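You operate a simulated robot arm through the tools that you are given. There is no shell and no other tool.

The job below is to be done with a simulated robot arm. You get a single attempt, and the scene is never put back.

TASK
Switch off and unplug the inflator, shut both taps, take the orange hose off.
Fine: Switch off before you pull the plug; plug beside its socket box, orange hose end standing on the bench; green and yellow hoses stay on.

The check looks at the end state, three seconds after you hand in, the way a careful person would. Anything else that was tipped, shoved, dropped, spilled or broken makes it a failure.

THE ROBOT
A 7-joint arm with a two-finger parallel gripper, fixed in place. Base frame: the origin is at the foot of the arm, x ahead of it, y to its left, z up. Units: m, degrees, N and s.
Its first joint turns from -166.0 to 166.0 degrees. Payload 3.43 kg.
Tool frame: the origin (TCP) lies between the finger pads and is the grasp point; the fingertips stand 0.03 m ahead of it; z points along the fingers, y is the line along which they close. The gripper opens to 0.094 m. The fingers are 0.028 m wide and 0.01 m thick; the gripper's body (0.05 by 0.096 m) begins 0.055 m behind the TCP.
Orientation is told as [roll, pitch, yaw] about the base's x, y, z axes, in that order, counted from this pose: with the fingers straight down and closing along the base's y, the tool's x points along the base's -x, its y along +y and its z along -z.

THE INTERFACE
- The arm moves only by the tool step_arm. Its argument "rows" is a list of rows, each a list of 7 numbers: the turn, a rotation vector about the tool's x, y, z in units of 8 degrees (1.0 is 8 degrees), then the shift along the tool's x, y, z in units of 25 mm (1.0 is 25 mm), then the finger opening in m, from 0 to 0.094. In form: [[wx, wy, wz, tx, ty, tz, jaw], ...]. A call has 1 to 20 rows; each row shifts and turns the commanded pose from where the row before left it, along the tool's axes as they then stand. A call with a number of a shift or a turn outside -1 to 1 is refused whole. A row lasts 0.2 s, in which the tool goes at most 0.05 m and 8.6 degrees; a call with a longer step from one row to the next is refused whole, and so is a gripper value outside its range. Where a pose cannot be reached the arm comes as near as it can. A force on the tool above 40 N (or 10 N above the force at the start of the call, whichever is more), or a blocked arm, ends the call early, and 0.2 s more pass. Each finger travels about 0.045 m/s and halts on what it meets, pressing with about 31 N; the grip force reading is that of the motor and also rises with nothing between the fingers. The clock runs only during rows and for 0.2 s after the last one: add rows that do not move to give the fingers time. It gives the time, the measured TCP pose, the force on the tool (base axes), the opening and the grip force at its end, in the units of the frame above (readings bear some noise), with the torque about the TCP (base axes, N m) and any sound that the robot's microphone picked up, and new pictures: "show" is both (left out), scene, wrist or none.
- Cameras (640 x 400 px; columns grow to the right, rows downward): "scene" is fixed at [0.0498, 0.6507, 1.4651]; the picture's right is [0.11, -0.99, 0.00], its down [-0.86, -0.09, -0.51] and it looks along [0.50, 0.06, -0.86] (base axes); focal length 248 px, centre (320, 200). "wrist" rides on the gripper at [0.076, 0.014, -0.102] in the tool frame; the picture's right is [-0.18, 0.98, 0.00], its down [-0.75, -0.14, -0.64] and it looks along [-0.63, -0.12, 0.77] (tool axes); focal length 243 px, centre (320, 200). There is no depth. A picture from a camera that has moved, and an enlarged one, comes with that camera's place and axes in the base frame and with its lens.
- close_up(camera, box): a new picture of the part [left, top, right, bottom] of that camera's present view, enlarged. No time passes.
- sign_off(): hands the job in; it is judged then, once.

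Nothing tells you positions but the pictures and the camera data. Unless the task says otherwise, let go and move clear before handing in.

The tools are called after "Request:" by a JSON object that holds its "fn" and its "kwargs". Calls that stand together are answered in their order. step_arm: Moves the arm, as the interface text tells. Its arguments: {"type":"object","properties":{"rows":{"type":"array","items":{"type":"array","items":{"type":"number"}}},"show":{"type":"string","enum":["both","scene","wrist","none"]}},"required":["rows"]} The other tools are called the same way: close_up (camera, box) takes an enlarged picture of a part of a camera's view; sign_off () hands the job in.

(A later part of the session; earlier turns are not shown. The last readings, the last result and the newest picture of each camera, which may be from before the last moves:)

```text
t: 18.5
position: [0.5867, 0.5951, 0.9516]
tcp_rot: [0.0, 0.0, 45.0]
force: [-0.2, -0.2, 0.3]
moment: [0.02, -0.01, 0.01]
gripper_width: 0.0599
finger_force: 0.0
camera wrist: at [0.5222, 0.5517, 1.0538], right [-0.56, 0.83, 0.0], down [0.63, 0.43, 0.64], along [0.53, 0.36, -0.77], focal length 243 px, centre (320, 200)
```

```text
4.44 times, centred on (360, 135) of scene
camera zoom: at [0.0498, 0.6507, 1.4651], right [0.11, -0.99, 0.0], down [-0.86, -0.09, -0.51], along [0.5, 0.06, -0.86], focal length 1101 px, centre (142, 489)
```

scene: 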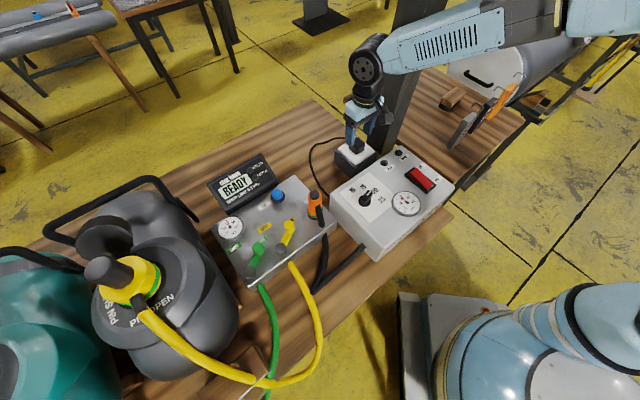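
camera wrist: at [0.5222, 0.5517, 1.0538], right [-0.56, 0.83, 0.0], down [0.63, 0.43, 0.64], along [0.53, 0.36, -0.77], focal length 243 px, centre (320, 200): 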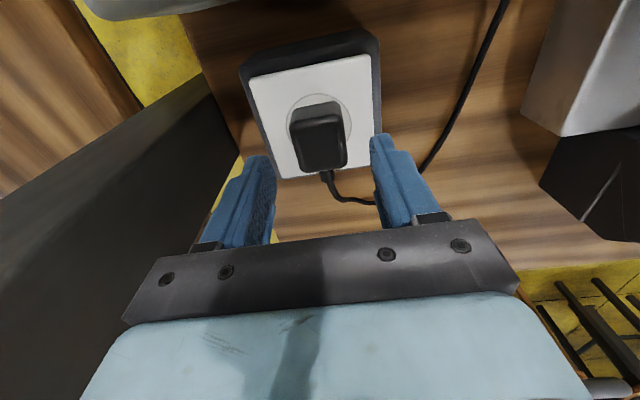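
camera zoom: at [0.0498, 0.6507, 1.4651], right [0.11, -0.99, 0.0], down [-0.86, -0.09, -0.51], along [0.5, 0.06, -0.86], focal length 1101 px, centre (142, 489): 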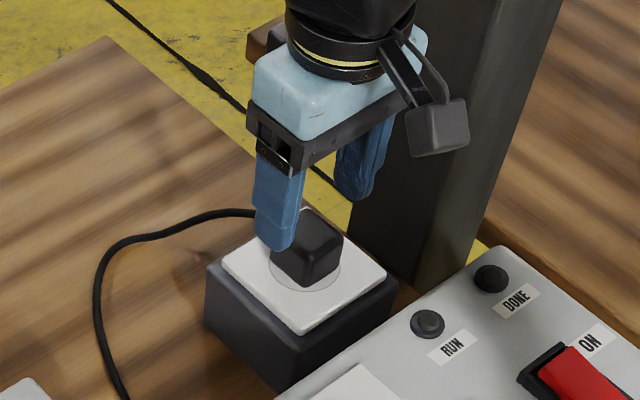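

When released, the plug dropped back down onto the plate, so it sits loosely. I'll go down again for a full grip, let the fingers settle, and lift slowly.

Request:
{"fn": "step_arm", "kwargs": {"rows": [[0, 0, 0, 0, 0, 0.6, 0.06], [0, 0, 0, 0, 0, 0.6, 0.06], [0, 0, 0, 0, 0, 0.42, 0.06], [0, 0, 0, 0, 0, 0, 0.06], [0, 0, 0, 0, 0, 0, 0.03], [0, 0, 0, 0, 0, 0, 0.0], [0, 0, 0, 0, 0, 0, 0.0], [0, 0, 0, 0, 0, 0, 0.0], [0, 0, 0, 0, 0, 0, 0.0]]}}

Request:
{"fn": "close_up", "kwargs": {"camera": "wrist", "box": [230, 70, 410, 230]}}

```text
t: 20.5
position: [0.5864, 0.5948, 0.9104]
tcp_rot: [0.0, 0.1, 44.9]
force: [-0.1, -0.4, 0.1]
moment: [-0.05, -0.03, -0.01]
gripper_width: 0.0398
finger_force: 30.9
camera wrist: at [0.5219, 0.5517, 1.0135], right [-0.56, 0.83, 0.0], down [0.63, 0.43, 0.64], along [0.53, 0.36, -0.77], focal length 243 px, centre (320, 200)
```

scene: 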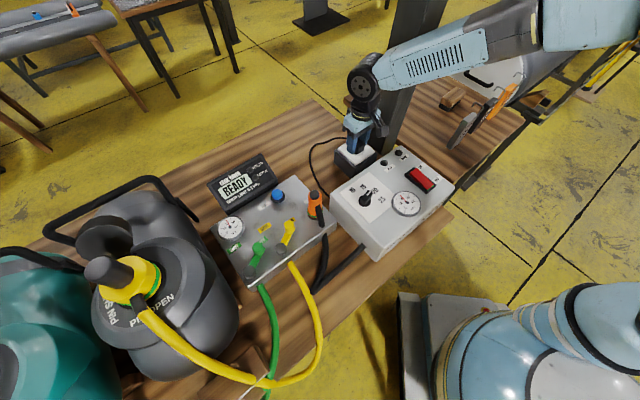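
wrist: 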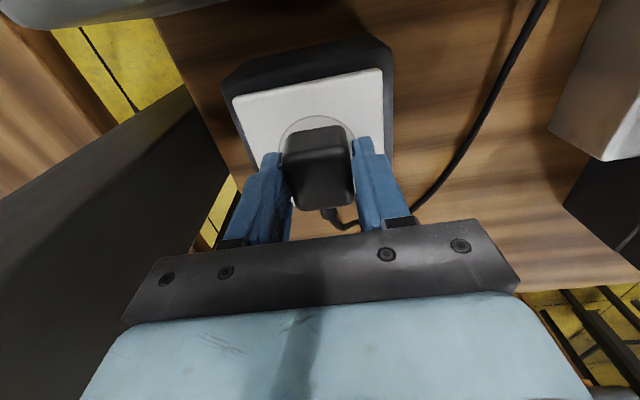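

```text
2.50 times, centred on (320, 150) of wrist
camera zoom: at [0.5219, 0.5517, 1.0135], right [-0.56, 0.83, 0.0], down [0.63, 0.43, 0.64], along [0.53, 0.36, -0.77], focal length 606 px, centre (320, 325)
```

zoom: 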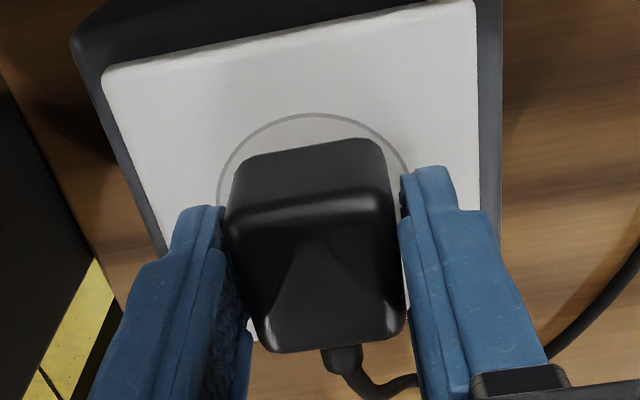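

Gripped again at 39.8 mm near the plug's wide base. I'll lift very slowly and watch the opening.

Request:
{"fn": "step_arm", "kwargs": {"rows": [[0, 0, 0, 0, 0, -0.1, 0.0], [0, 0, 0, 0, 0, -0.1, 0.0], [0, 0, 0, 0, 0, -0.1, 0.0], [0, 0, 0, 0, 0, -0.1, 0.0], [0, 0, 0, 0, 0, -0.1, 0.0]]}}

Request:
{"fn": "close_up", "kwargs": {"camera": "wrist", "box": [230, 70, 410, 230]}}

Request:
{"fn": "close_up", "kwargs": {"camera": "scene", "box": [330, 90, 390, 180]}}

```text
t: 21.7
position: [0.5859, 0.5939, 0.9232]
tcp_rot: [0.0, -0.1, 45.0]
force: [0.9, 1.1, -0.7]
moment: [-0.04, 0.01, -0.01]
gripper_width: 0.0397
finger_force: 31.2
camera wrist: at [0.5216, 0.5513, 1.0262], right [-0.56, 0.83, 0.0], down [0.63, 0.43, 0.64], along [0.53, 0.36, -0.77], focal length 243 px, centre (320, 200)
```

scene: 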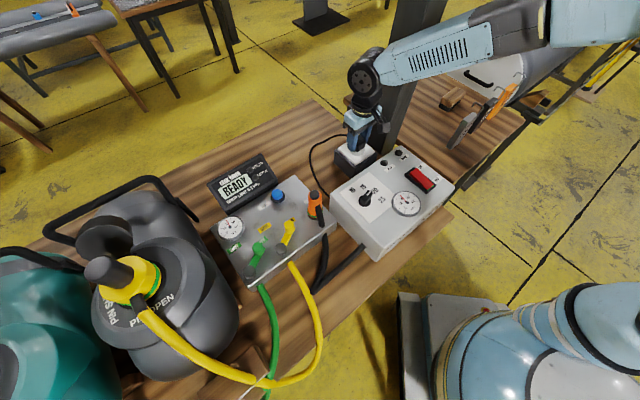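
wrist: 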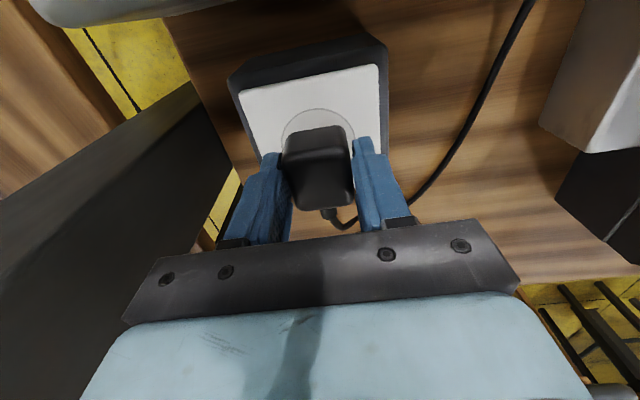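

```text
2.50 times, centred on (320, 150) of wrist
camera zoom: at [0.5216, 0.5513, 1.0262], right [-0.56, 0.83, 0.0], down [0.63, 0.43, 0.64], along [0.53, 0.36, -0.77], focal length 606 px, centre (320, 325)
```

zoom: 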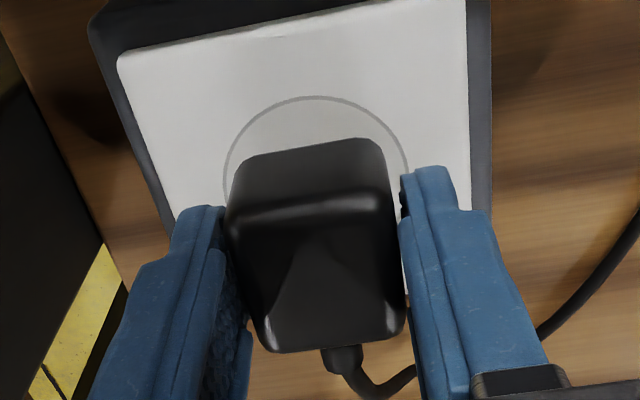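

```text
4.44 times, centred on (360, 135) of scene
camera zoom: at [0.0498, 0.6507, 1.4651], right [0.11, -0.99, 0.0], down [-0.86, -0.09, -0.51], along [0.5, 0.06, -0.86], focal length 1101 px, centre (142, 489)
```

zoom: 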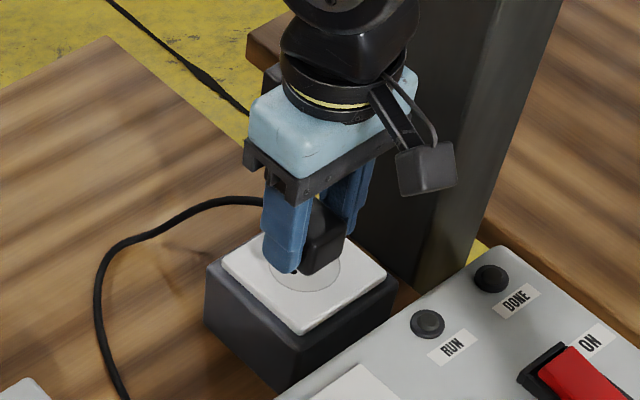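

This time the plug rises with the fingers without slipping. I'll keep lifting gently until the pins are well clear.

Request:
{"fn": "step_arm", "kwargs": {"rows": [[0, 0, 0, 0, 0, -0.12, 0.0], [0, 0, 0, 0, 0, -0.16, 0.0], [0, 0, 0, 0, 0, -0.2, 0.0], [0, 0, 0, 0, 0, -0.24, 0.0], [0, 0, 0, 0, 0, -0.24, 0.0], [0, 0, 0, 0, 0, -0.24, 0.0], [0, 0, 0, 0, 0, -0.24, 0.0], [0, 0, 0, 0, 0, -0.24, 0.0]]}}

Request:
{"fn": "close_up", "kwargs": {"camera": "wrist", "box": [230, 70, 410, 230]}}

Request:
{"fn": "close_up", "kwargs": {"camera": "scene", "box": [310, 60, 410, 200]}}

```text
t: 23.5
position: [0.5857, 0.5943, 0.9654]
tcp_rot: [-0.1, 0.0, 45.0]
force: [-0.3, 0.2, -1.2]
moment: [-0.04, 0.04, -0.02]
gripper_width: 0.0396
finger_force: 30.9
camera wrist: at [0.5219, 0.5518, 1.068], right [-0.56, 0.83, 0.0], down [0.63, 0.43, 0.64], along [0.53, 0.36, -0.77], focal length 243 px, centre (320, 200)
```

scene: 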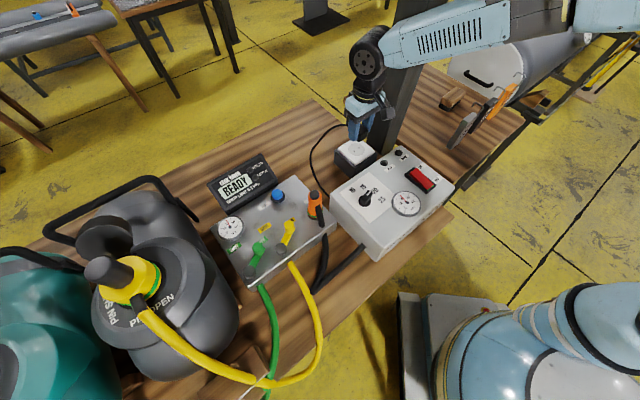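
wrist: 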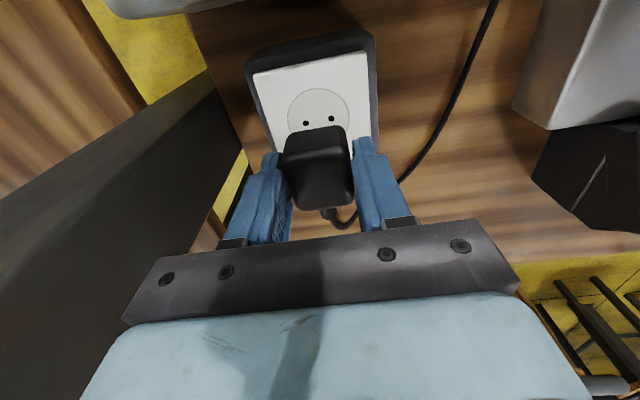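

```text
2.50 times, centred on (320, 150) of wrist
camera zoom: at [0.5219, 0.5518, 1.068], right [-0.56, 0.83, 0.0], down [0.63, 0.43, 0.64], along [0.53, 0.36, -0.77], focal length 606 px, centre (320, 325)
```

zoom: 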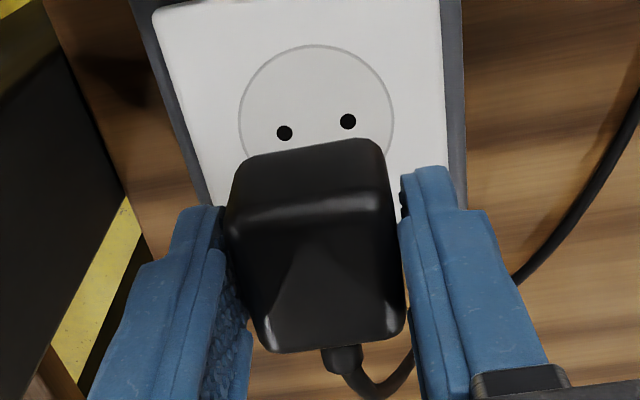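

```text
2.86 times, centred on (360, 130) of scene
camera zoom: at [0.0498, 0.6507, 1.4651], right [0.11, -0.99, 0.0], down [-0.86, -0.09, -0.51], along [0.5, 0.06, -0.86], focal length 708 px, centre (206, 400)
```

zoom: 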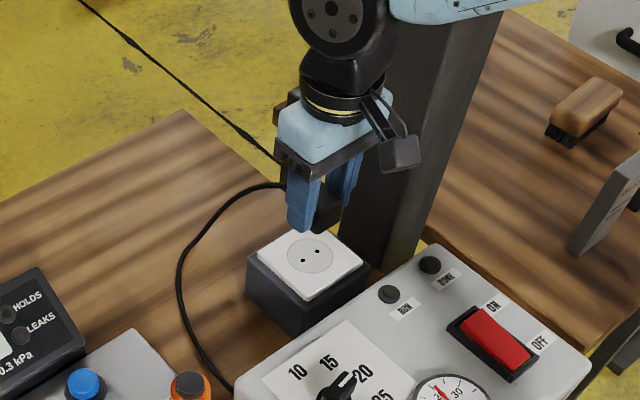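

The plug is out and both socket holes are visible. I'll carry it along the tool's y to a clear spot beside the box, near (0.512, 0.668), inside the cable's loop.

Request:
{"fn": "step_arm", "kwargs": {"rows": [[0, 0, 0, 0, 0.7, 0, 0.0], [0, 0, 0, 0, 0.7, 0, 0.0], [0, 0, 0, 0, 0.7, 0, 0.0], [0, 0, 0, 0, 0.7, 0, 0.0], [0, 0, 0, 0, 0.7, 0, 0.0], [0, 0, 0, 0, 0.67, 0, 0.0], [0, 0, 0, 0, 0, 0.7, 0.0], [0, 0, 0, 0, 0, 0.7, 0.0], [0, 0, 0, 0, 0, 0.7, 0.0], [0, 0, 0, 0, 0, 0.5, 0.0], [0, 0, 0, 0, 0, 0.3, 0.0]]}}

Request:
{"fn": "close_up", "kwargs": {"camera": "wrist", "box": [200, 60, 440, 230]}}

Request:
{"fn": "close_up", "kwargs": {"camera": "scene", "box": [270, 80, 410, 220]}}

```text
t: 25.9
position: [0.513, 0.6685, 0.8924]
tcp_rot: [0.1, -0.1, 45.0]
force: [-0.1, 0.1, 0.3]
moment: [-0.02, 0.03, 0.0]
gripper_width: 0.0394
finger_force: 31.1
camera wrist: at [0.4482, 0.6258, 0.9952], right [-0.56, 0.83, 0.0], down [0.63, 0.43, 0.64], along [0.53, 0.36, -0.77], focal length 243 px, centre (320, 200)
```

scene: 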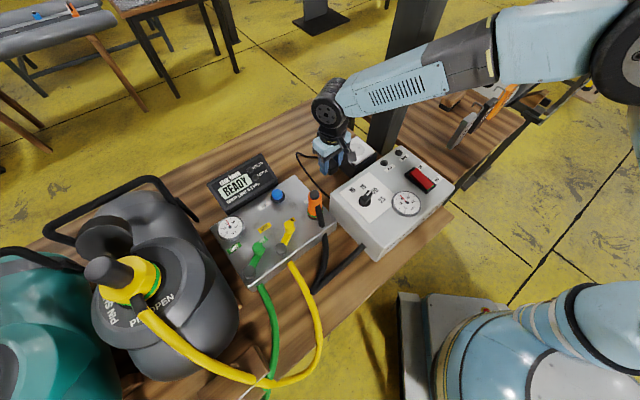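
wrist: 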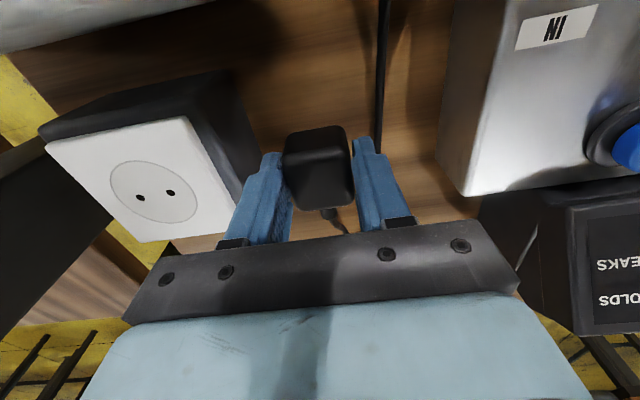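

```text
2.35 times, centred on (320, 145) of wrist
camera zoom: at [0.4482, 0.6258, 0.9952], right [-0.56, 0.83, 0.0], down [0.63, 0.43, 0.64], along [0.53, 0.36, -0.77], focal length 571 px, centre (320, 329)
```

zoom: 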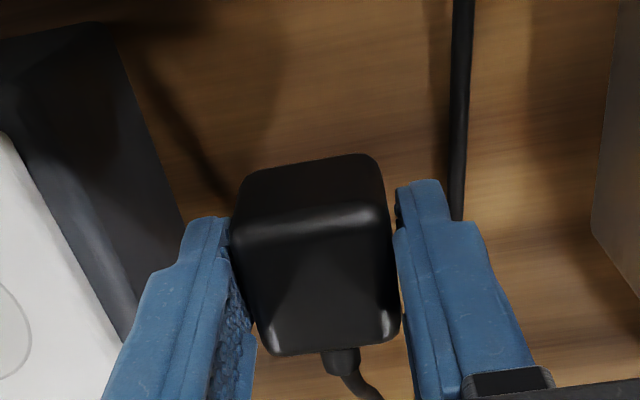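

```text
2.86 times, centred on (340, 150) of scene
camera zoom: at [0.0498, 0.6507, 1.4651], right [0.11, -0.99, 0.0], down [-0.86, -0.09, -0.51], along [0.5, 0.06, -0.86], focal length 708 px, centre (263, 343)
```

zoom: 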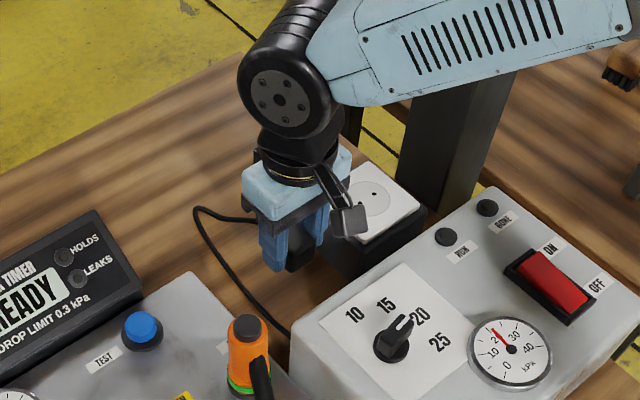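

The plug hangs beside the box inside the cable's loop, with a finger-width gap to the box. I'll lower it slowly until the pins touch the bench.

Request:
{"fn": "step_arm", "kwargs": {"rows": [[0, 0, 0, 0, 0, 0.25, 0.0], [0, 0, 0, 0, 0, 0.25, 0.0], [0, 0, 0, 0, 0, 0.12, 0.0], [0, 0, 0, 0, 0, 0.12, 0.0], [0, 0, 0, 0, 0, 0.12, 0.0]], "show": "wrist"}}

Request:
{"fn": "close_up", "kwargs": {"camera": "scene", "box": [290, 110, 390, 200]}}

```text
t: 27.1
position: [0.5136, 0.6685, 0.8703]
tcp_rot: [0.0, 0.0, 44.9]
force: [0.1, 0.1, -1.1]
moment: [0.0, -0.02, 0.01]
gripper_width: 0.0397
finger_force: 30.4
camera wrist: at [0.4484, 0.6255, 0.9742], right [-0.56, 0.83, 0.0], down [0.63, 0.43, 0.64], along [0.53, 0.36, -0.77], focal length 243 px, centre (320, 200)
```

wrist: 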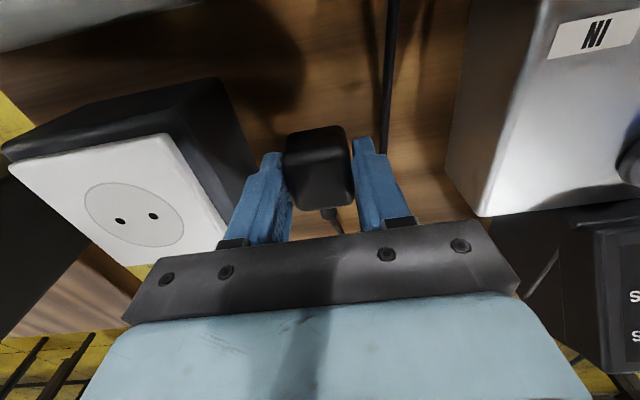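

```text
4.44 times, centred on (340, 155) of scene
camera zoom: at [0.0498, 0.6507, 1.4651], right [0.11, -0.99, 0.0], down [-0.86, -0.09, -0.51], along [0.5, 0.06, -0.86], focal length 1101 px, centre (231, 400)
```

zoom: 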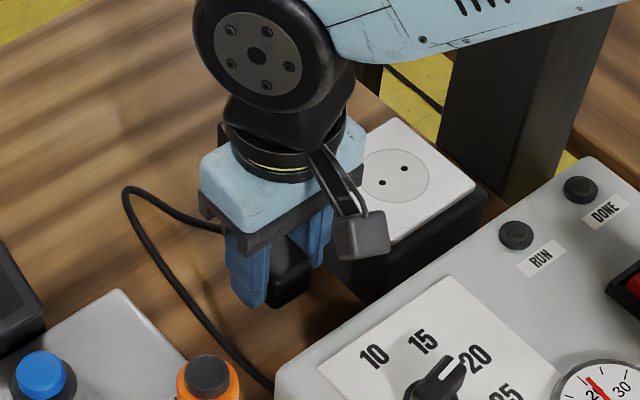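

There is no contact yet at TCP z 0.870. I'll keep lowering in small steps.

Request:
{"fn": "step_arm", "kwargs": {"rows": [[0, 0, 0, 0, 0, 0.12, 0.0], [0, 0, 0, 0, 0, 0.12, 0.0], [0, 0, 0, 0, 0, 0.12, 0.0]], "show": "none"}}

```text
t: 27.9
position: [0.5136, 0.6687, 0.8605]
tcp_rot: [0.0, 0.0, 45.0]
force: [0.4, -0.8, -0.9]
moment: [0.0, 0.0, 0.02]
gripper_width: 0.0399
finger_force: 30.9
```

Still no contact, so I'll continue downward a little at a time.

Request:
{"fn": "step_arm", "kwargs": {"rows": [[0, 0, 0, 0, 0, 0.1, 0.0], [0, 0, 0, 0, 0, 0.1, 0.0], [0, 0, 0, 0, 0, 0.1, 0.0]]}}

Request:
{"fn": "close_up", "kwargs": {"camera": "scene", "box": [290, 110, 390, 200]}}

Request:
{"fn": "close_up", "kwargs": {"camera": "wrist", "box": [200, 60, 440, 230]}}

```text
t: 28.7
position: [0.5139, 0.6697, 0.8535]
tcp_rot: [-0.1, 0.0, 45.1]
force: [0.4, -1.3, -0.9]
moment: [-0.05, -0.01, 0.01]
gripper_width: 0.0397
finger_force: 31.1
camera wrist: at [0.4481, 0.6254, 0.9571], right [-0.56, 0.83, 0.0], down [0.63, 0.43, 0.64], along [0.53, 0.36, -0.77], focal length 243 px, centre (320, 200)
```

scene: 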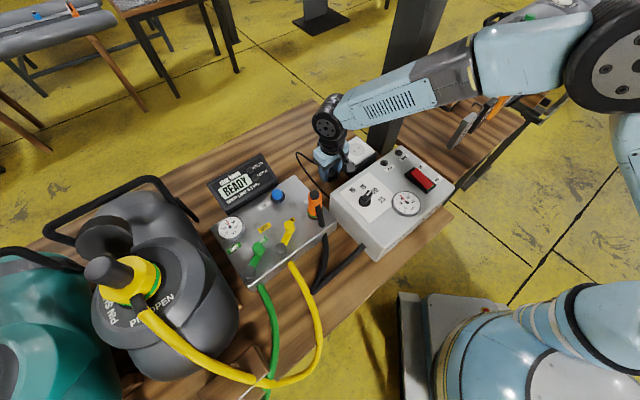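
wrist: 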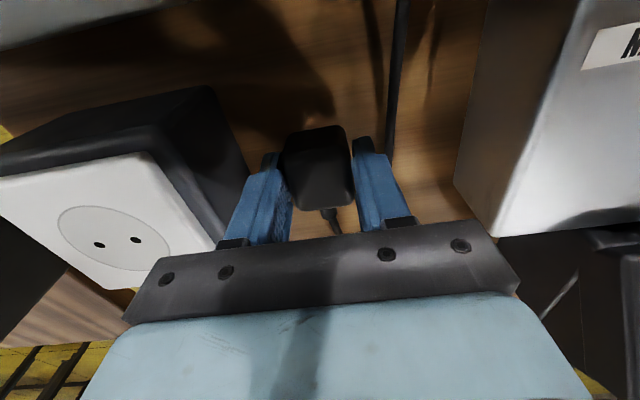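

```text
4.44 times, centred on (340, 155) of scene
camera zoom: at [0.0498, 0.6507, 1.4651], right [0.11, -0.99, 0.0], down [-0.86, -0.09, -0.51], along [0.5, 0.06, -0.86], focal length 1101 px, centre (231, 400)
```

zoom: 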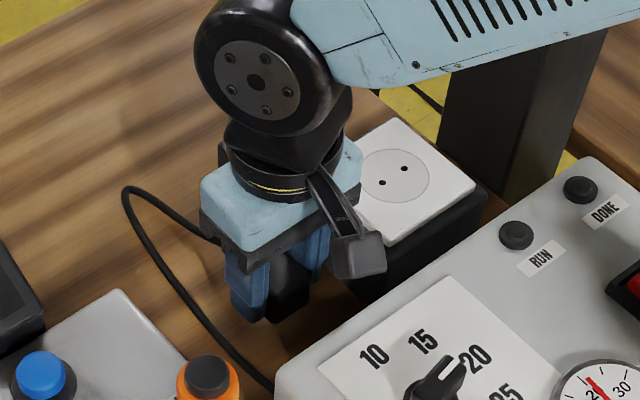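

```text
2.35 times, centred on (320, 145) of wrist
camera zoom: at [0.4481, 0.6254, 0.9571], right [-0.56, 0.83, 0.0], down [0.63, 0.43, 0.64], along [0.53, 0.36, -0.77], focal length 571 px, centre (320, 329)
```

zoom: 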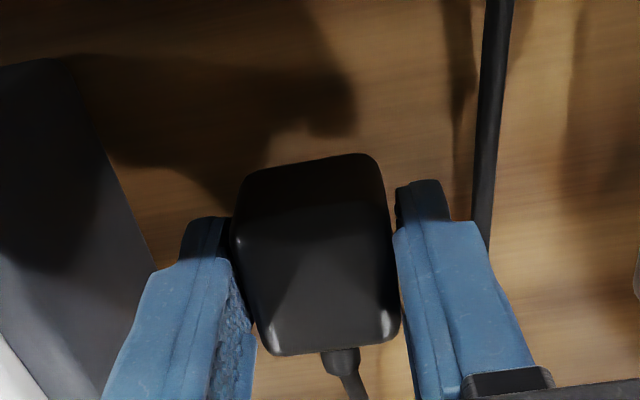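

Still hanging free. I'll continue down in small steps and stop at the first contact force.

Request:
{"fn": "step_arm", "kwargs": {"rows": [[0, 0, 0, 0, 0, 0.1, 0.0], [0, 0, 0, 0, 0, 0.1, 0.0]], "show": "none"}}

Request:
{"fn": "step_arm", "kwargs": {"rows": [[0, 0, 0, 0, 0, 0.1, 0.0], [0, 0, 0, 0, 0, 0.1, 0.0]], "show": "none"}}

```text
t: 29.3
position: [0.5125, 0.668, 0.8494]
tcp_rot: [0.1, 0.0, 45.0]
force: [1.0, 0.6, -1.0]
moment: [0.02, -0.03, 0.0]
gripper_width: 0.0395
finger_force: 30.7
```

```text
t: 29.9
position: [0.5124, 0.6683, 0.8442]
tcp_rot: [0.1, 0.0, 44.9]
force: [-0.9, 0.3, -1.1]
moment: [-0.01, -0.02, -0.03]
gripper_width: 0.04
finger_force: 30.6
```

No contact at TCP z 0.844, so the bench is lower than I estimated. I'll continue carefully.

Request:
{"fn": "step_arm", "kwargs": {"rows": [[0, 0, 0, 0, 0, 0.1, 0.0], [0, 0, 0, 0, 0, 0.1, 0.0]], "show": "none"}}

Request:
{"fn": "close_up", "kwargs": {"camera": "wrist", "box": [200, 60, 440, 230]}}

Request:
{"fn": "close_up", "kwargs": {"camera": "scene", "box": [290, 110, 390, 200]}}

```text
t: 30.5
position: [0.5127, 0.6673, 0.8391]
tcp_rot: [-0.1, 0.0, 44.9]
force: [-0.5, -0.2, -0.6]
moment: [0.0, 0.02, 0.0]
gripper_width: 0.0396
finger_force: 31.2
```

```text
2.35 times, centred on (320, 145) of wrist
camera zoom: at [0.448, 0.6255, 0.9422], right [-0.56, 0.83, 0.0], down [0.63, 0.43, 0.64], along [0.53, 0.36, -0.77], focal length 571 px, centre (320, 329)
```

zoom: 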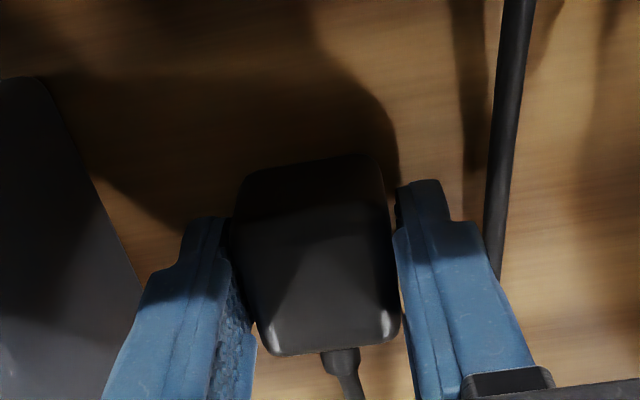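

```text
4.44 times, centred on (340, 155) of scene
camera zoom: at [0.0498, 0.6507, 1.4651], right [0.11, -0.99, 0.0], down [-0.86, -0.09, -0.51], along [0.5, 0.06, -0.86], focal length 1101 px, centre (231, 400)
```

zoom: 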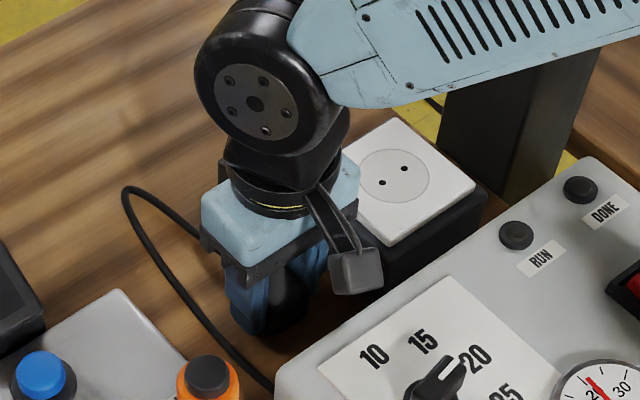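

The plug is still free, and the wrist camera block is getting near the inflator's edge. I'll shift 20 mm away from the inflator, then keep lowering gently.

Request:
{"fn": "step_arm", "kwargs": {"rows": [[0, 0, 0, -0.4, 0, 0, 0.0], [0, 0, 0, -0.4, 0, 0, 0.0], [0, 0, 0, 0, 0, 0.1, 0.0], [0, 0, 0, 0, 0, 0.1, 0.0]], "show": "none"}}

Request:
{"fn": "step_arm", "kwargs": {"rows": [[0, 0, 0, 0, 0, 0.08, 0.0], [0, 0, 0, 0, 0, 0.08, 0.0]]}}

Request:
{"fn": "close_up", "kwargs": {"camera": "wrist", "box": [200, 60, 440, 230]}}

Request:
{"fn": "close_up", "kwargs": {"camera": "scene", "box": [290, 110, 390, 200]}}

```text
t: 31.5
position: [0.5278, 0.6831, 0.8353]
tcp_rot: [0.0, -0.1, 45.0]
force: [0.1, -0.7, 8.0]
moment: [-0.15, 0.03, 0.02]
gripper_width: 0.0397
finger_force: 30.7
```

```text
t: 32.1
position: [0.5269, 0.6831, 0.8322]
tcp_rot: [0.1, -0.2, 45.1]
force: [3.5, 1.6, 22.0]
moment: [0.05, -0.06, -0.02]
gripper_width: 0.0398
finger_force: 30.8
camera wrist: at [0.4624, 0.6394, 0.935], right [-0.56, 0.83, 0.0], down [0.63, 0.43, 0.64], along [0.53, 0.36, -0.76], focal length 243 px, centre (320, 200)
```

scene: 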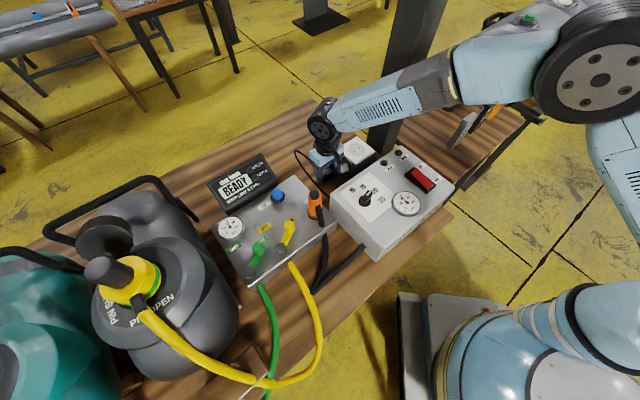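
wrist: 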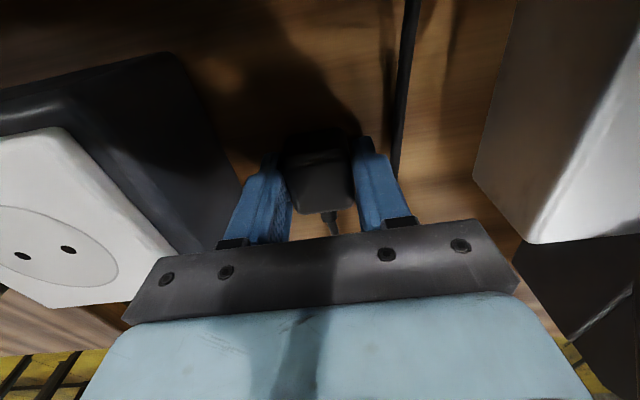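

```text
2.35 times, centred on (320, 145) of wrist
camera zoom: at [0.4624, 0.6394, 0.935], right [-0.56, 0.83, 0.0], down [0.63, 0.43, 0.64], along [0.53, 0.36, -0.76], focal length 571 px, centre (320, 329)
```

zoom: 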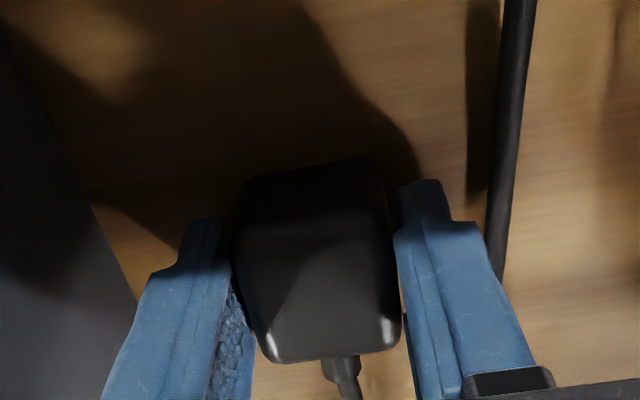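

```text
4.44 times, centred on (340, 155) of scene
camera zoom: at [0.0498, 0.6507, 1.4651], right [0.11, -0.99, 0.0], down [-0.86, -0.09, -0.51], along [0.5, 0.06, -0.86], focal length 1101 px, centre (231, 400)
```

zoom: 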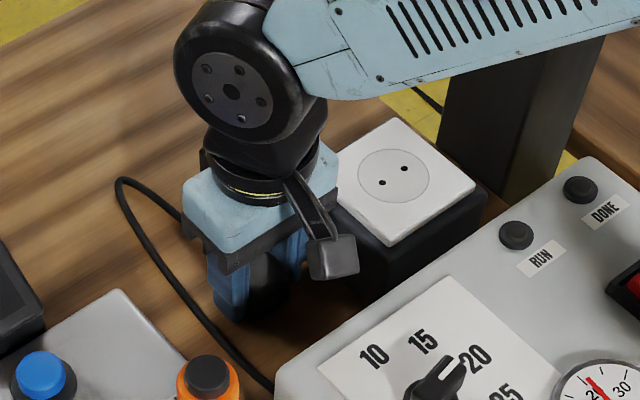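

The plug has touched the bench, with 22 N upward. I'll ease up slightly, open the fingers and see whether it stays put.

Request:
{"fn": "step_arm", "kwargs": {"rows": [[0, 0, 0, 0, 0, -0.1, 0.0], [0, 0, 0, 0, 0, 0, 0.045], [0, 0, 0, 0, 0, 0, 0.055], [0, 0, 0, 0, 0, 0, 0.058], [0, 0, 0, 0, 0, 0, 0.058]]}}

Request:
{"fn": "close_up", "kwargs": {"camera": "wrist", "box": [200, 60, 440, 230]}}

```text
t: 33.3
position: [0.5275, 0.6831, 0.8329]
tcp_rot: [0.0, 0.0, 45.0]
force: [-0.2, 0.5, 0.8]
moment: [0.03, -0.01, 0.04]
gripper_width: 0.0583
finger_force: 0.1
camera wrist: at [0.4624, 0.6394, 0.936], right [-0.56, 0.83, 0.0], down [0.63, 0.43, 0.64], along [0.53, 0.36, -0.77], focal length 243 px, centre (320, 200)
```

scene: 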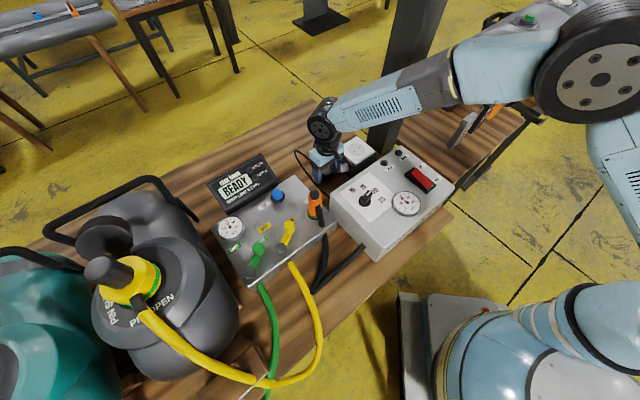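
wrist: 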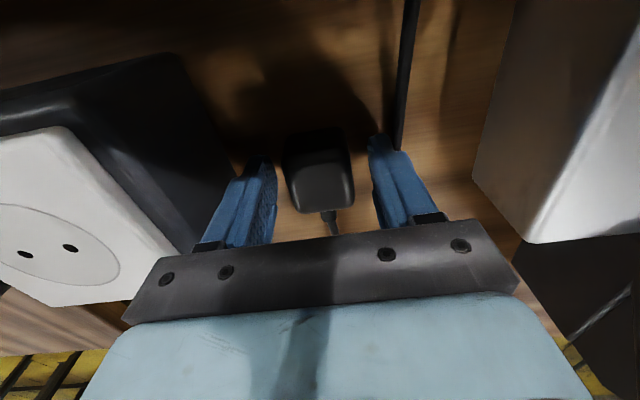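

```text
2.35 times, centred on (320, 145) of wrist
camera zoom: at [0.4624, 0.6394, 0.936], right [-0.56, 0.83, 0.0], down [0.63, 0.43, 0.64], along [0.53, 0.36, -0.77], focal length 571 px, centre (320, 329)
```

zoom: 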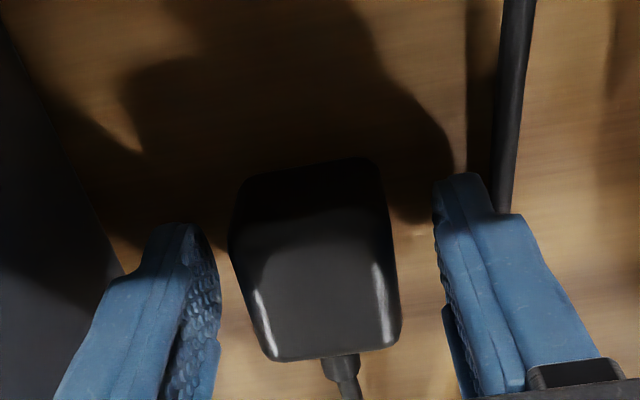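

The plug stands by itself beside the box. I'll back straight up slowly at first, then clear.

Request:
{"fn": "step_arm", "kwargs": {"rows": [[0, 0, 0, 0, 0, -0.3, 0.058], [0, 0, 0, 0, 0, -0.5, 0.058], [0, 0, 0, 0, 0, -0.7, 0.058], [0, 0, 0, 0, 0, -0.9, 0.058], [0, 0, 0, 0, 0, -1, 0.058], [0, 0, 0, 0, 0, -1, 0.058], [0, 0, 0, 0, 0, -1, 0.058], [0, 0, 0, 0, 0, -1, 0.058], [0, 0, 0, 0, 0, -1, 0.058], [0, 0, 0, 0, 0, -1, 0.058]]}}

Request:
{"fn": "close_up", "kwargs": {"camera": "wrist", "box": [200, 20, 500, 200]}}

Request:
{"fn": "close_up", "kwargs": {"camera": "scene", "box": [270, 100, 410, 220]}}

```text
t: 35.5
position: [0.5261, 0.683, 1.0429]
tcp_rot: [-0.1, 0.0, 45.0]
force: [0.3, 1.1, -0.1]
moment: [0.0, 0.0, 0.01]
gripper_width: 0.058
finger_force: 0.0
camera wrist: at [0.4623, 0.6397, 1.1458], right [-0.56, 0.83, 0.0], down [0.63, 0.43, 0.64], along [0.53, 0.36, -0.77], focal length 243 px, centre (320, 200)
```

scene: 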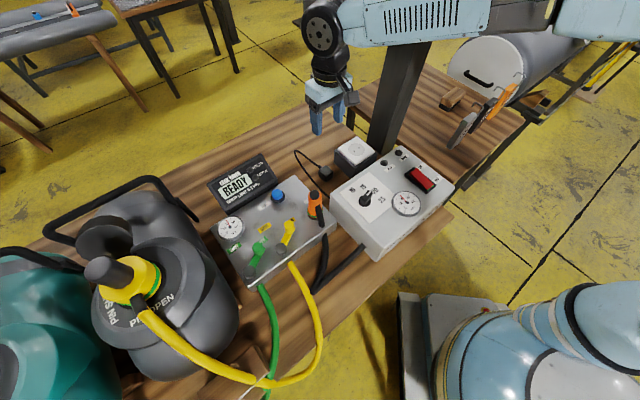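
wrist: 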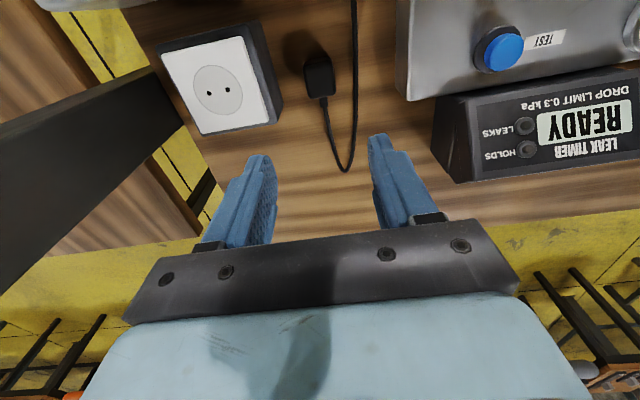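

```text
2.13 times, centred on (350, 110) of wrist
camera zoom: at [0.4623, 0.6397, 1.1458], right [-0.56, 0.83, 0.0], down [0.63, 0.43, 0.64], along [0.53, 0.36, -0.77], focal length 518 px, centre (256, 392)
```

zoom: 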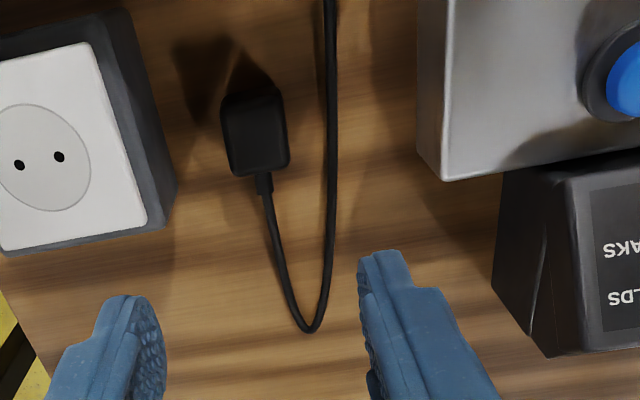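

```text
3.33 times, centred on (340, 160) of scene
camera zoom: at [0.0498, 0.6507, 1.4651], right [0.11, -0.99, 0.0], down [-0.86, -0.09, -0.51], along [0.5, 0.06, -0.86], focal length 826 px, centre (253, 333)
```

zoom: 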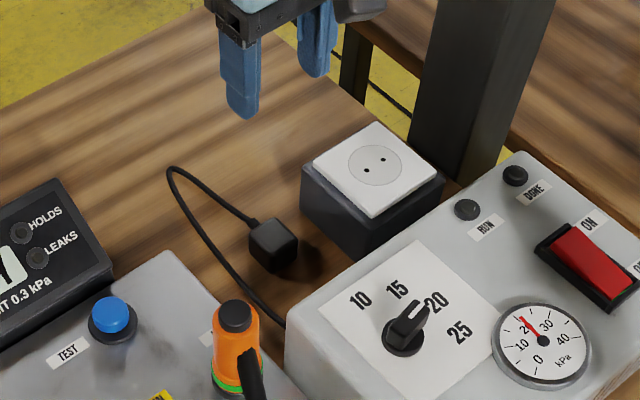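

The plug stands upright next to its box, with the cable undisturbed. Next are the taps, so I'll fly over to view the panel from its front side.

Request:
{"fn": "step_arm", "kwargs": {"rows": [[0, 0, 0, 0, 0, -1, 0.058], [0, 0, 0, 0, 0, -1, 0.058], [0, 0, 0, 0.818, 0.914, 0, 0.058], [0, 0, 0, 0.818, 0.914, 0, 0.058], [0, 0, 0, 0.818, 0.914, 0, 0.058], [0, 0, 0, 0.818, 0.914, 0, 0.058], [0, 0, 0, 0.818, 0.914, 0, 0.058], [0, 0, 0, 0.818, 0.914, 0, 0.058], [0, 0, 0, 0.818, 0.914, 0, 0.058], [0, 0, 0, 0.818, 0.914, 0, 0.058], [0, 0, 0, 0.818, 0.914, 0, 0.058], [0, 0, 0, 0.818, 0.914, 0, 0.058]]}}

Request:
{"fn": "close_up", "kwargs": {"camera": "wrist", "box": [180, 0, 500, 200]}}

```text
t: 38.1
position: [0.2204, 0.7008, 1.092]
tcp_rot: [0.0, 0.0, 44.9]
force: [0.3, -0.6, -0.2]
moment: [-0.01, 0.03, 0.02]
gripper_width: 0.0579
finger_force: 0.0
camera wrist: at [0.1561, 0.6571, 1.196], right [-0.56, 0.83, 0.0], down [0.63, 0.43, 0.64], along [0.53, 0.36, -0.77], focal length 243 px, centre (320, 200)
```

scene: 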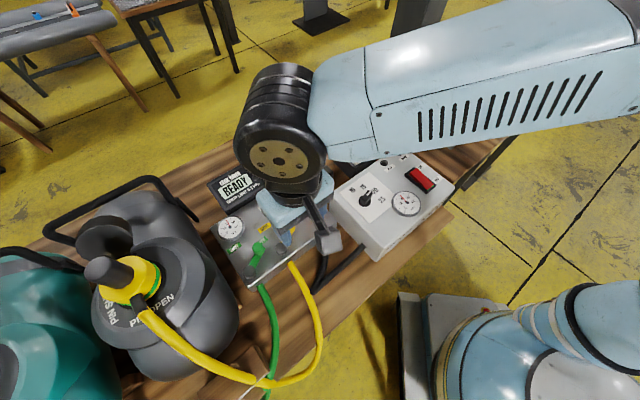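
wrist: 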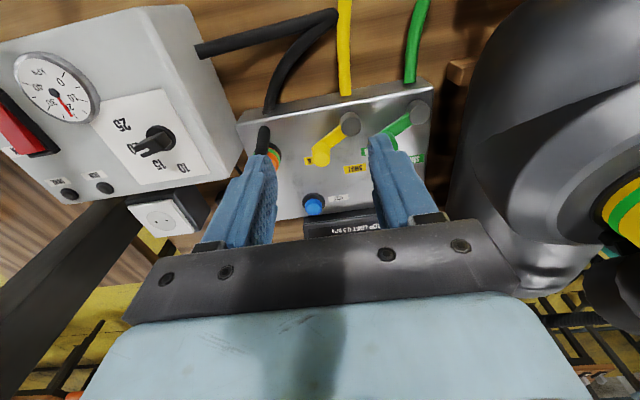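

```text
2.00 times, centred on (340, 100) of wrist
camera zoom: at [0.1561, 0.6571, 1.196], right [-0.56, 0.83, 0.0], down [0.63, 0.43, 0.64], along [0.53, 0.36, -0.77], focal length 485 px, centre (280, 400)
```

zoom: 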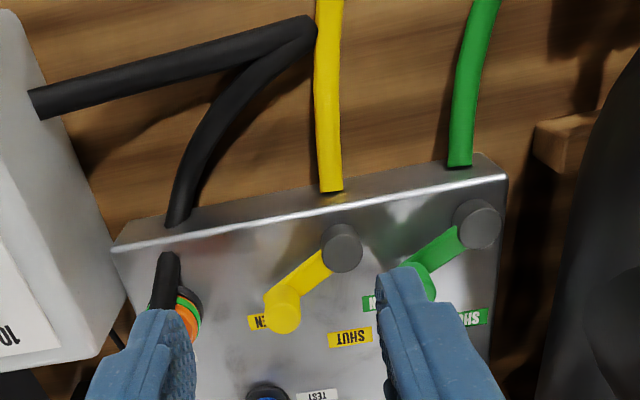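

From the front I see both levers: dark pivots near the front edge and coloured knobs over the OPEN labels. The black hose from the inflator runs up to the orange connector. I'll zoom in on the details.

Request:
{"fn": "close_up", "kwargs": {"camera": "wrist", "box": [235, 80, 315, 160]}}

Request:
{"fn": "close_up", "kwargs": {"camera": "wrist", "box": [290, 60, 450, 180]}}

```text
5.00 times, centred on (275, 120) of wrist
camera zoom: at [0.1561, 0.6571, 1.196], right [-0.56, 0.83, 0.0], down [0.63, 0.43, 0.64], along [0.53, 0.36, -0.77], focal length 1213 px, centre (545, 600)
```

zoom: 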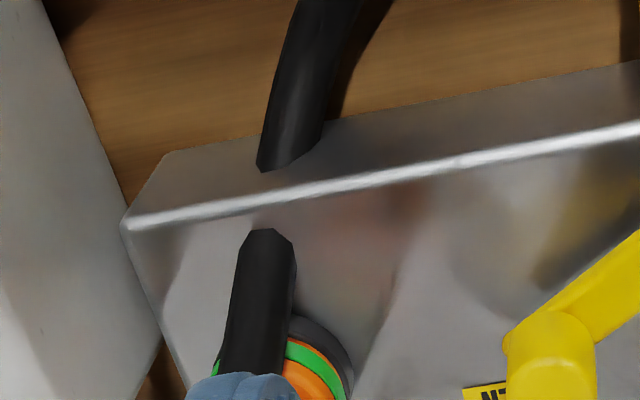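

```text
3.33 times, centred on (370, 120) of wrist
camera zoom: at [0.1561, 0.6571, 1.196], right [-0.56, 0.83, 0.0], down [0.63, 0.43, 0.64], along [0.53, 0.36, -0.77], focal length 809 px, centre (153, 467)
```

zoom: 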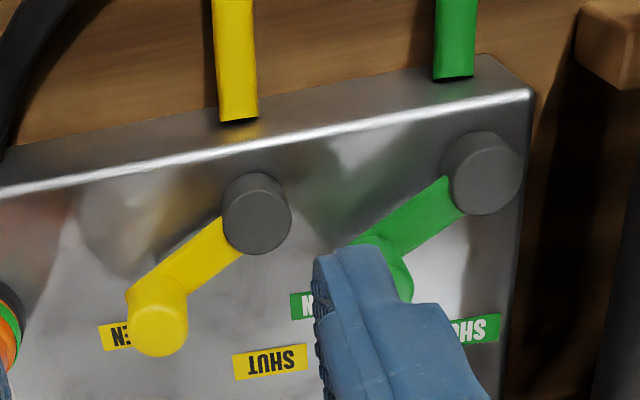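

Panel top is z ≈ 0.863. The yellow pivot is near (0.240, 0.764) and its knob near (0.288, 0.750), at about -15°. SHUT lies straight back at about +45°. I'll push each knob round with closed fingers from its right side, so I'll turn to yaw 15° and hover beside the yellow knob.

Request:
{"fn": "step_arm", "kwargs": {"rows": [[0, 0, 0.9375, 0, 0, 0, 0.03], [0, 0, 0.9375, 0, 0, 0, 0.0], [0, 0, 0.9375, 0, 0, 0, 0.0], [0, 0, 0.9375, 0, 0, 0, 0.0], [0, 0, 0, -0.778, -0.039, 0.7, 0.0], [0, 0, 0, -0.778, -0.039, 0.7, 0.0], [0, 0, 0, -0.778, -0.039, 0.7, 0.0], [0, 0, 0, -0.778, -0.039, 0.7, 0.0], [0, 0, 0, 0, 0, 0, 0.0]]}}

Request:
{"fn": "close_up", "kwargs": {"camera": "wrist", "box": [240, 20, 480, 200]}}

Request:
{"fn": "close_up", "kwargs": {"camera": "scene", "box": [210, 150, 350, 280]}}

```text
t: 40.1
position: [0.2976, 0.7176, 1.0228]
tcp_rot: [0.0, -0.1, 15.0]
force: [0.8, 0.8, 0.0]
moment: [0.06, -0.01, 0.01]
gripper_width: 0.0
finger_force: 31.4
camera wrist: at [0.2189, 0.7117, 1.1268], right [-0.08, 1.0, 0.0], down [0.76, 0.06, 0.64], along [0.64, 0.05, -0.77], focal length 243 px, centre (320, 200)
```

scene: 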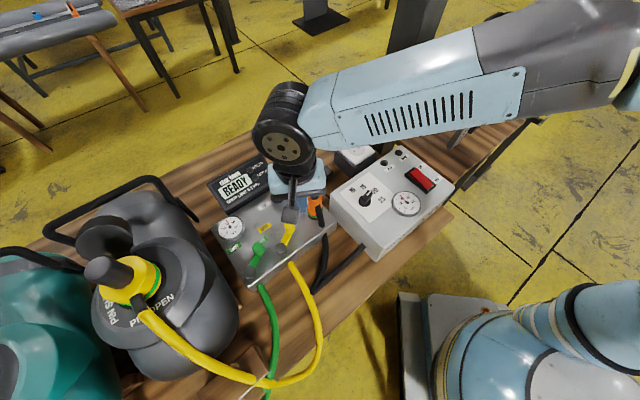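
wrist: 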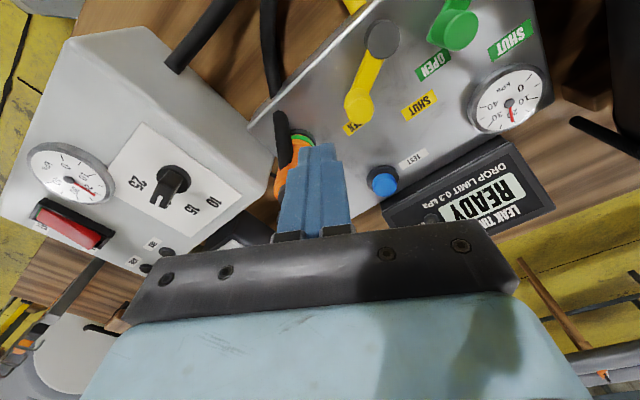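

```text
2.22 times, centred on (360, 110) of wrist
camera zoom: at [0.2189, 0.7117, 1.1268], right [-0.08, 1.0, 0.0], down [0.76, 0.06, 0.64], along [0.64, 0.05, -0.77], focal length 539 px, centre (231, 400)
```

zoom: 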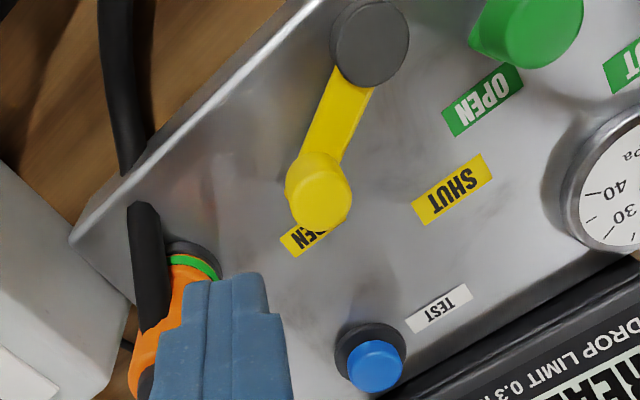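

```text
3.08 times, centred on (280, 215) of scene
camera zoom: at [0.0498, 0.6507, 1.4651], right [0.11, -0.99, 0.0], down [-0.86, -0.09, -0.51], along [0.5, 0.06, -0.86], focal length 762 px, centre (443, 154)
```

zoom: 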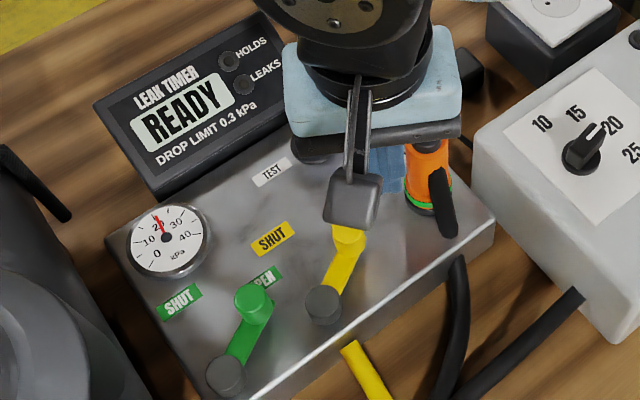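

From here the yellow knob is at (0.287, 0.751) and its pivot at (0.241, 0.763). The fingers are beside it with about 13 mm to spare and clear of the orange connector. I'll lower beside the knob.

Request:
{"fn": "step_arm", "kwargs": {"rows": [[0, 0, 0, 0, 0, 0.95, 0.0], [0, 0, 0, 0, 0, 0.95, 0.0], [0, 0, 0, 0, 0, 0.95, 0.0], [0, 0, 0, 0, 0, 0.6, 0.0], [0, 0, 0, 0, 0, 0.35, 0.0], [0, 0, 0, 0, 0, 0, 0.0]]}}

Request:
{"fn": "close_up", "kwargs": {"camera": "wrist", "box": [240, 20, 480, 200]}}

Request:
{"fn": "close_up", "kwargs": {"camera": "scene", "box": [210, 150, 350, 280]}}

```text
t: 41.5
position: [0.296, 0.7171, 0.9278]
tcp_rot: [0.0, 0.1, 15.0]
force: [0.7, -0.7, -0.1]
moment: [-0.01, 0.01, -0.03]
gripper_width: 0.0001
finger_force: 30.7
camera wrist: at [0.2185, 0.7115, 1.0312], right [-0.08, 1.0, 0.0], down [0.76, 0.06, 0.64], along [0.64, 0.05, -0.77], focal length 243 px, centre (320, 200)
```

scene: 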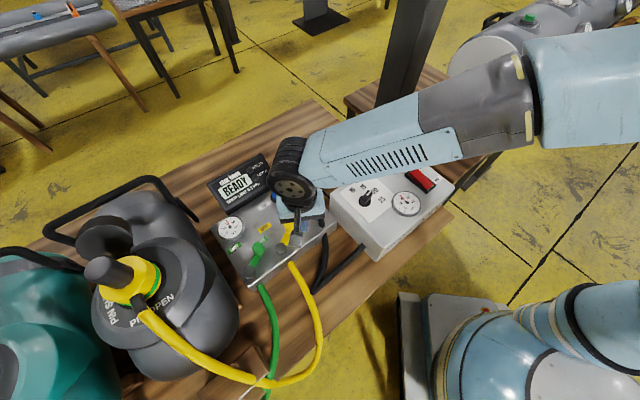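
wrist: 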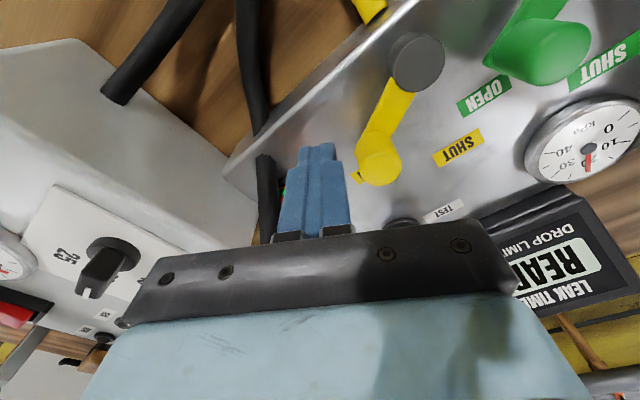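

```text
2.22 times, centred on (360, 110) of wrist
camera zoom: at [0.2185, 0.7115, 1.0312], right [-0.08, 1.0, 0.0], down [0.76, 0.06, 0.64], along [0.64, 0.05, -0.77], focal length 539 px, centre (231, 400)
```

zoom: 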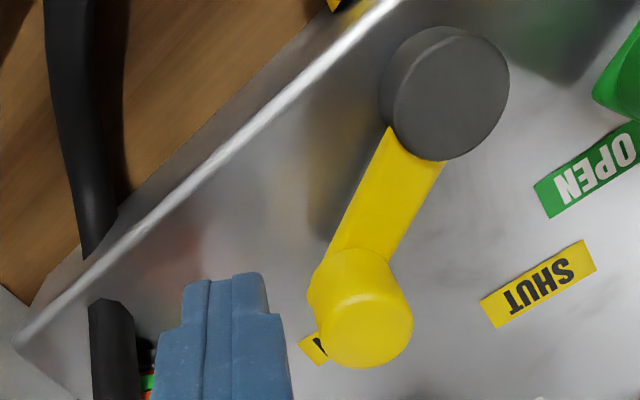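

```text
3.08 times, centred on (280, 215) of scene
camera zoom: at [0.0498, 0.6507, 1.4651], right [0.11, -0.99, 0.0], down [-0.86, -0.09, -0.51], along [0.5, 0.06, -0.86], focal length 762 px, centre (443, 154)
```

zoom: 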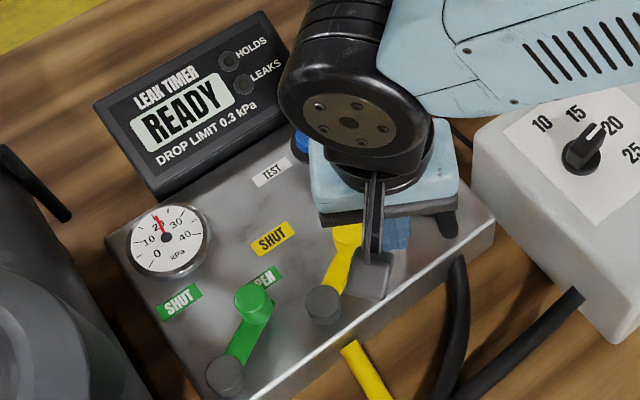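

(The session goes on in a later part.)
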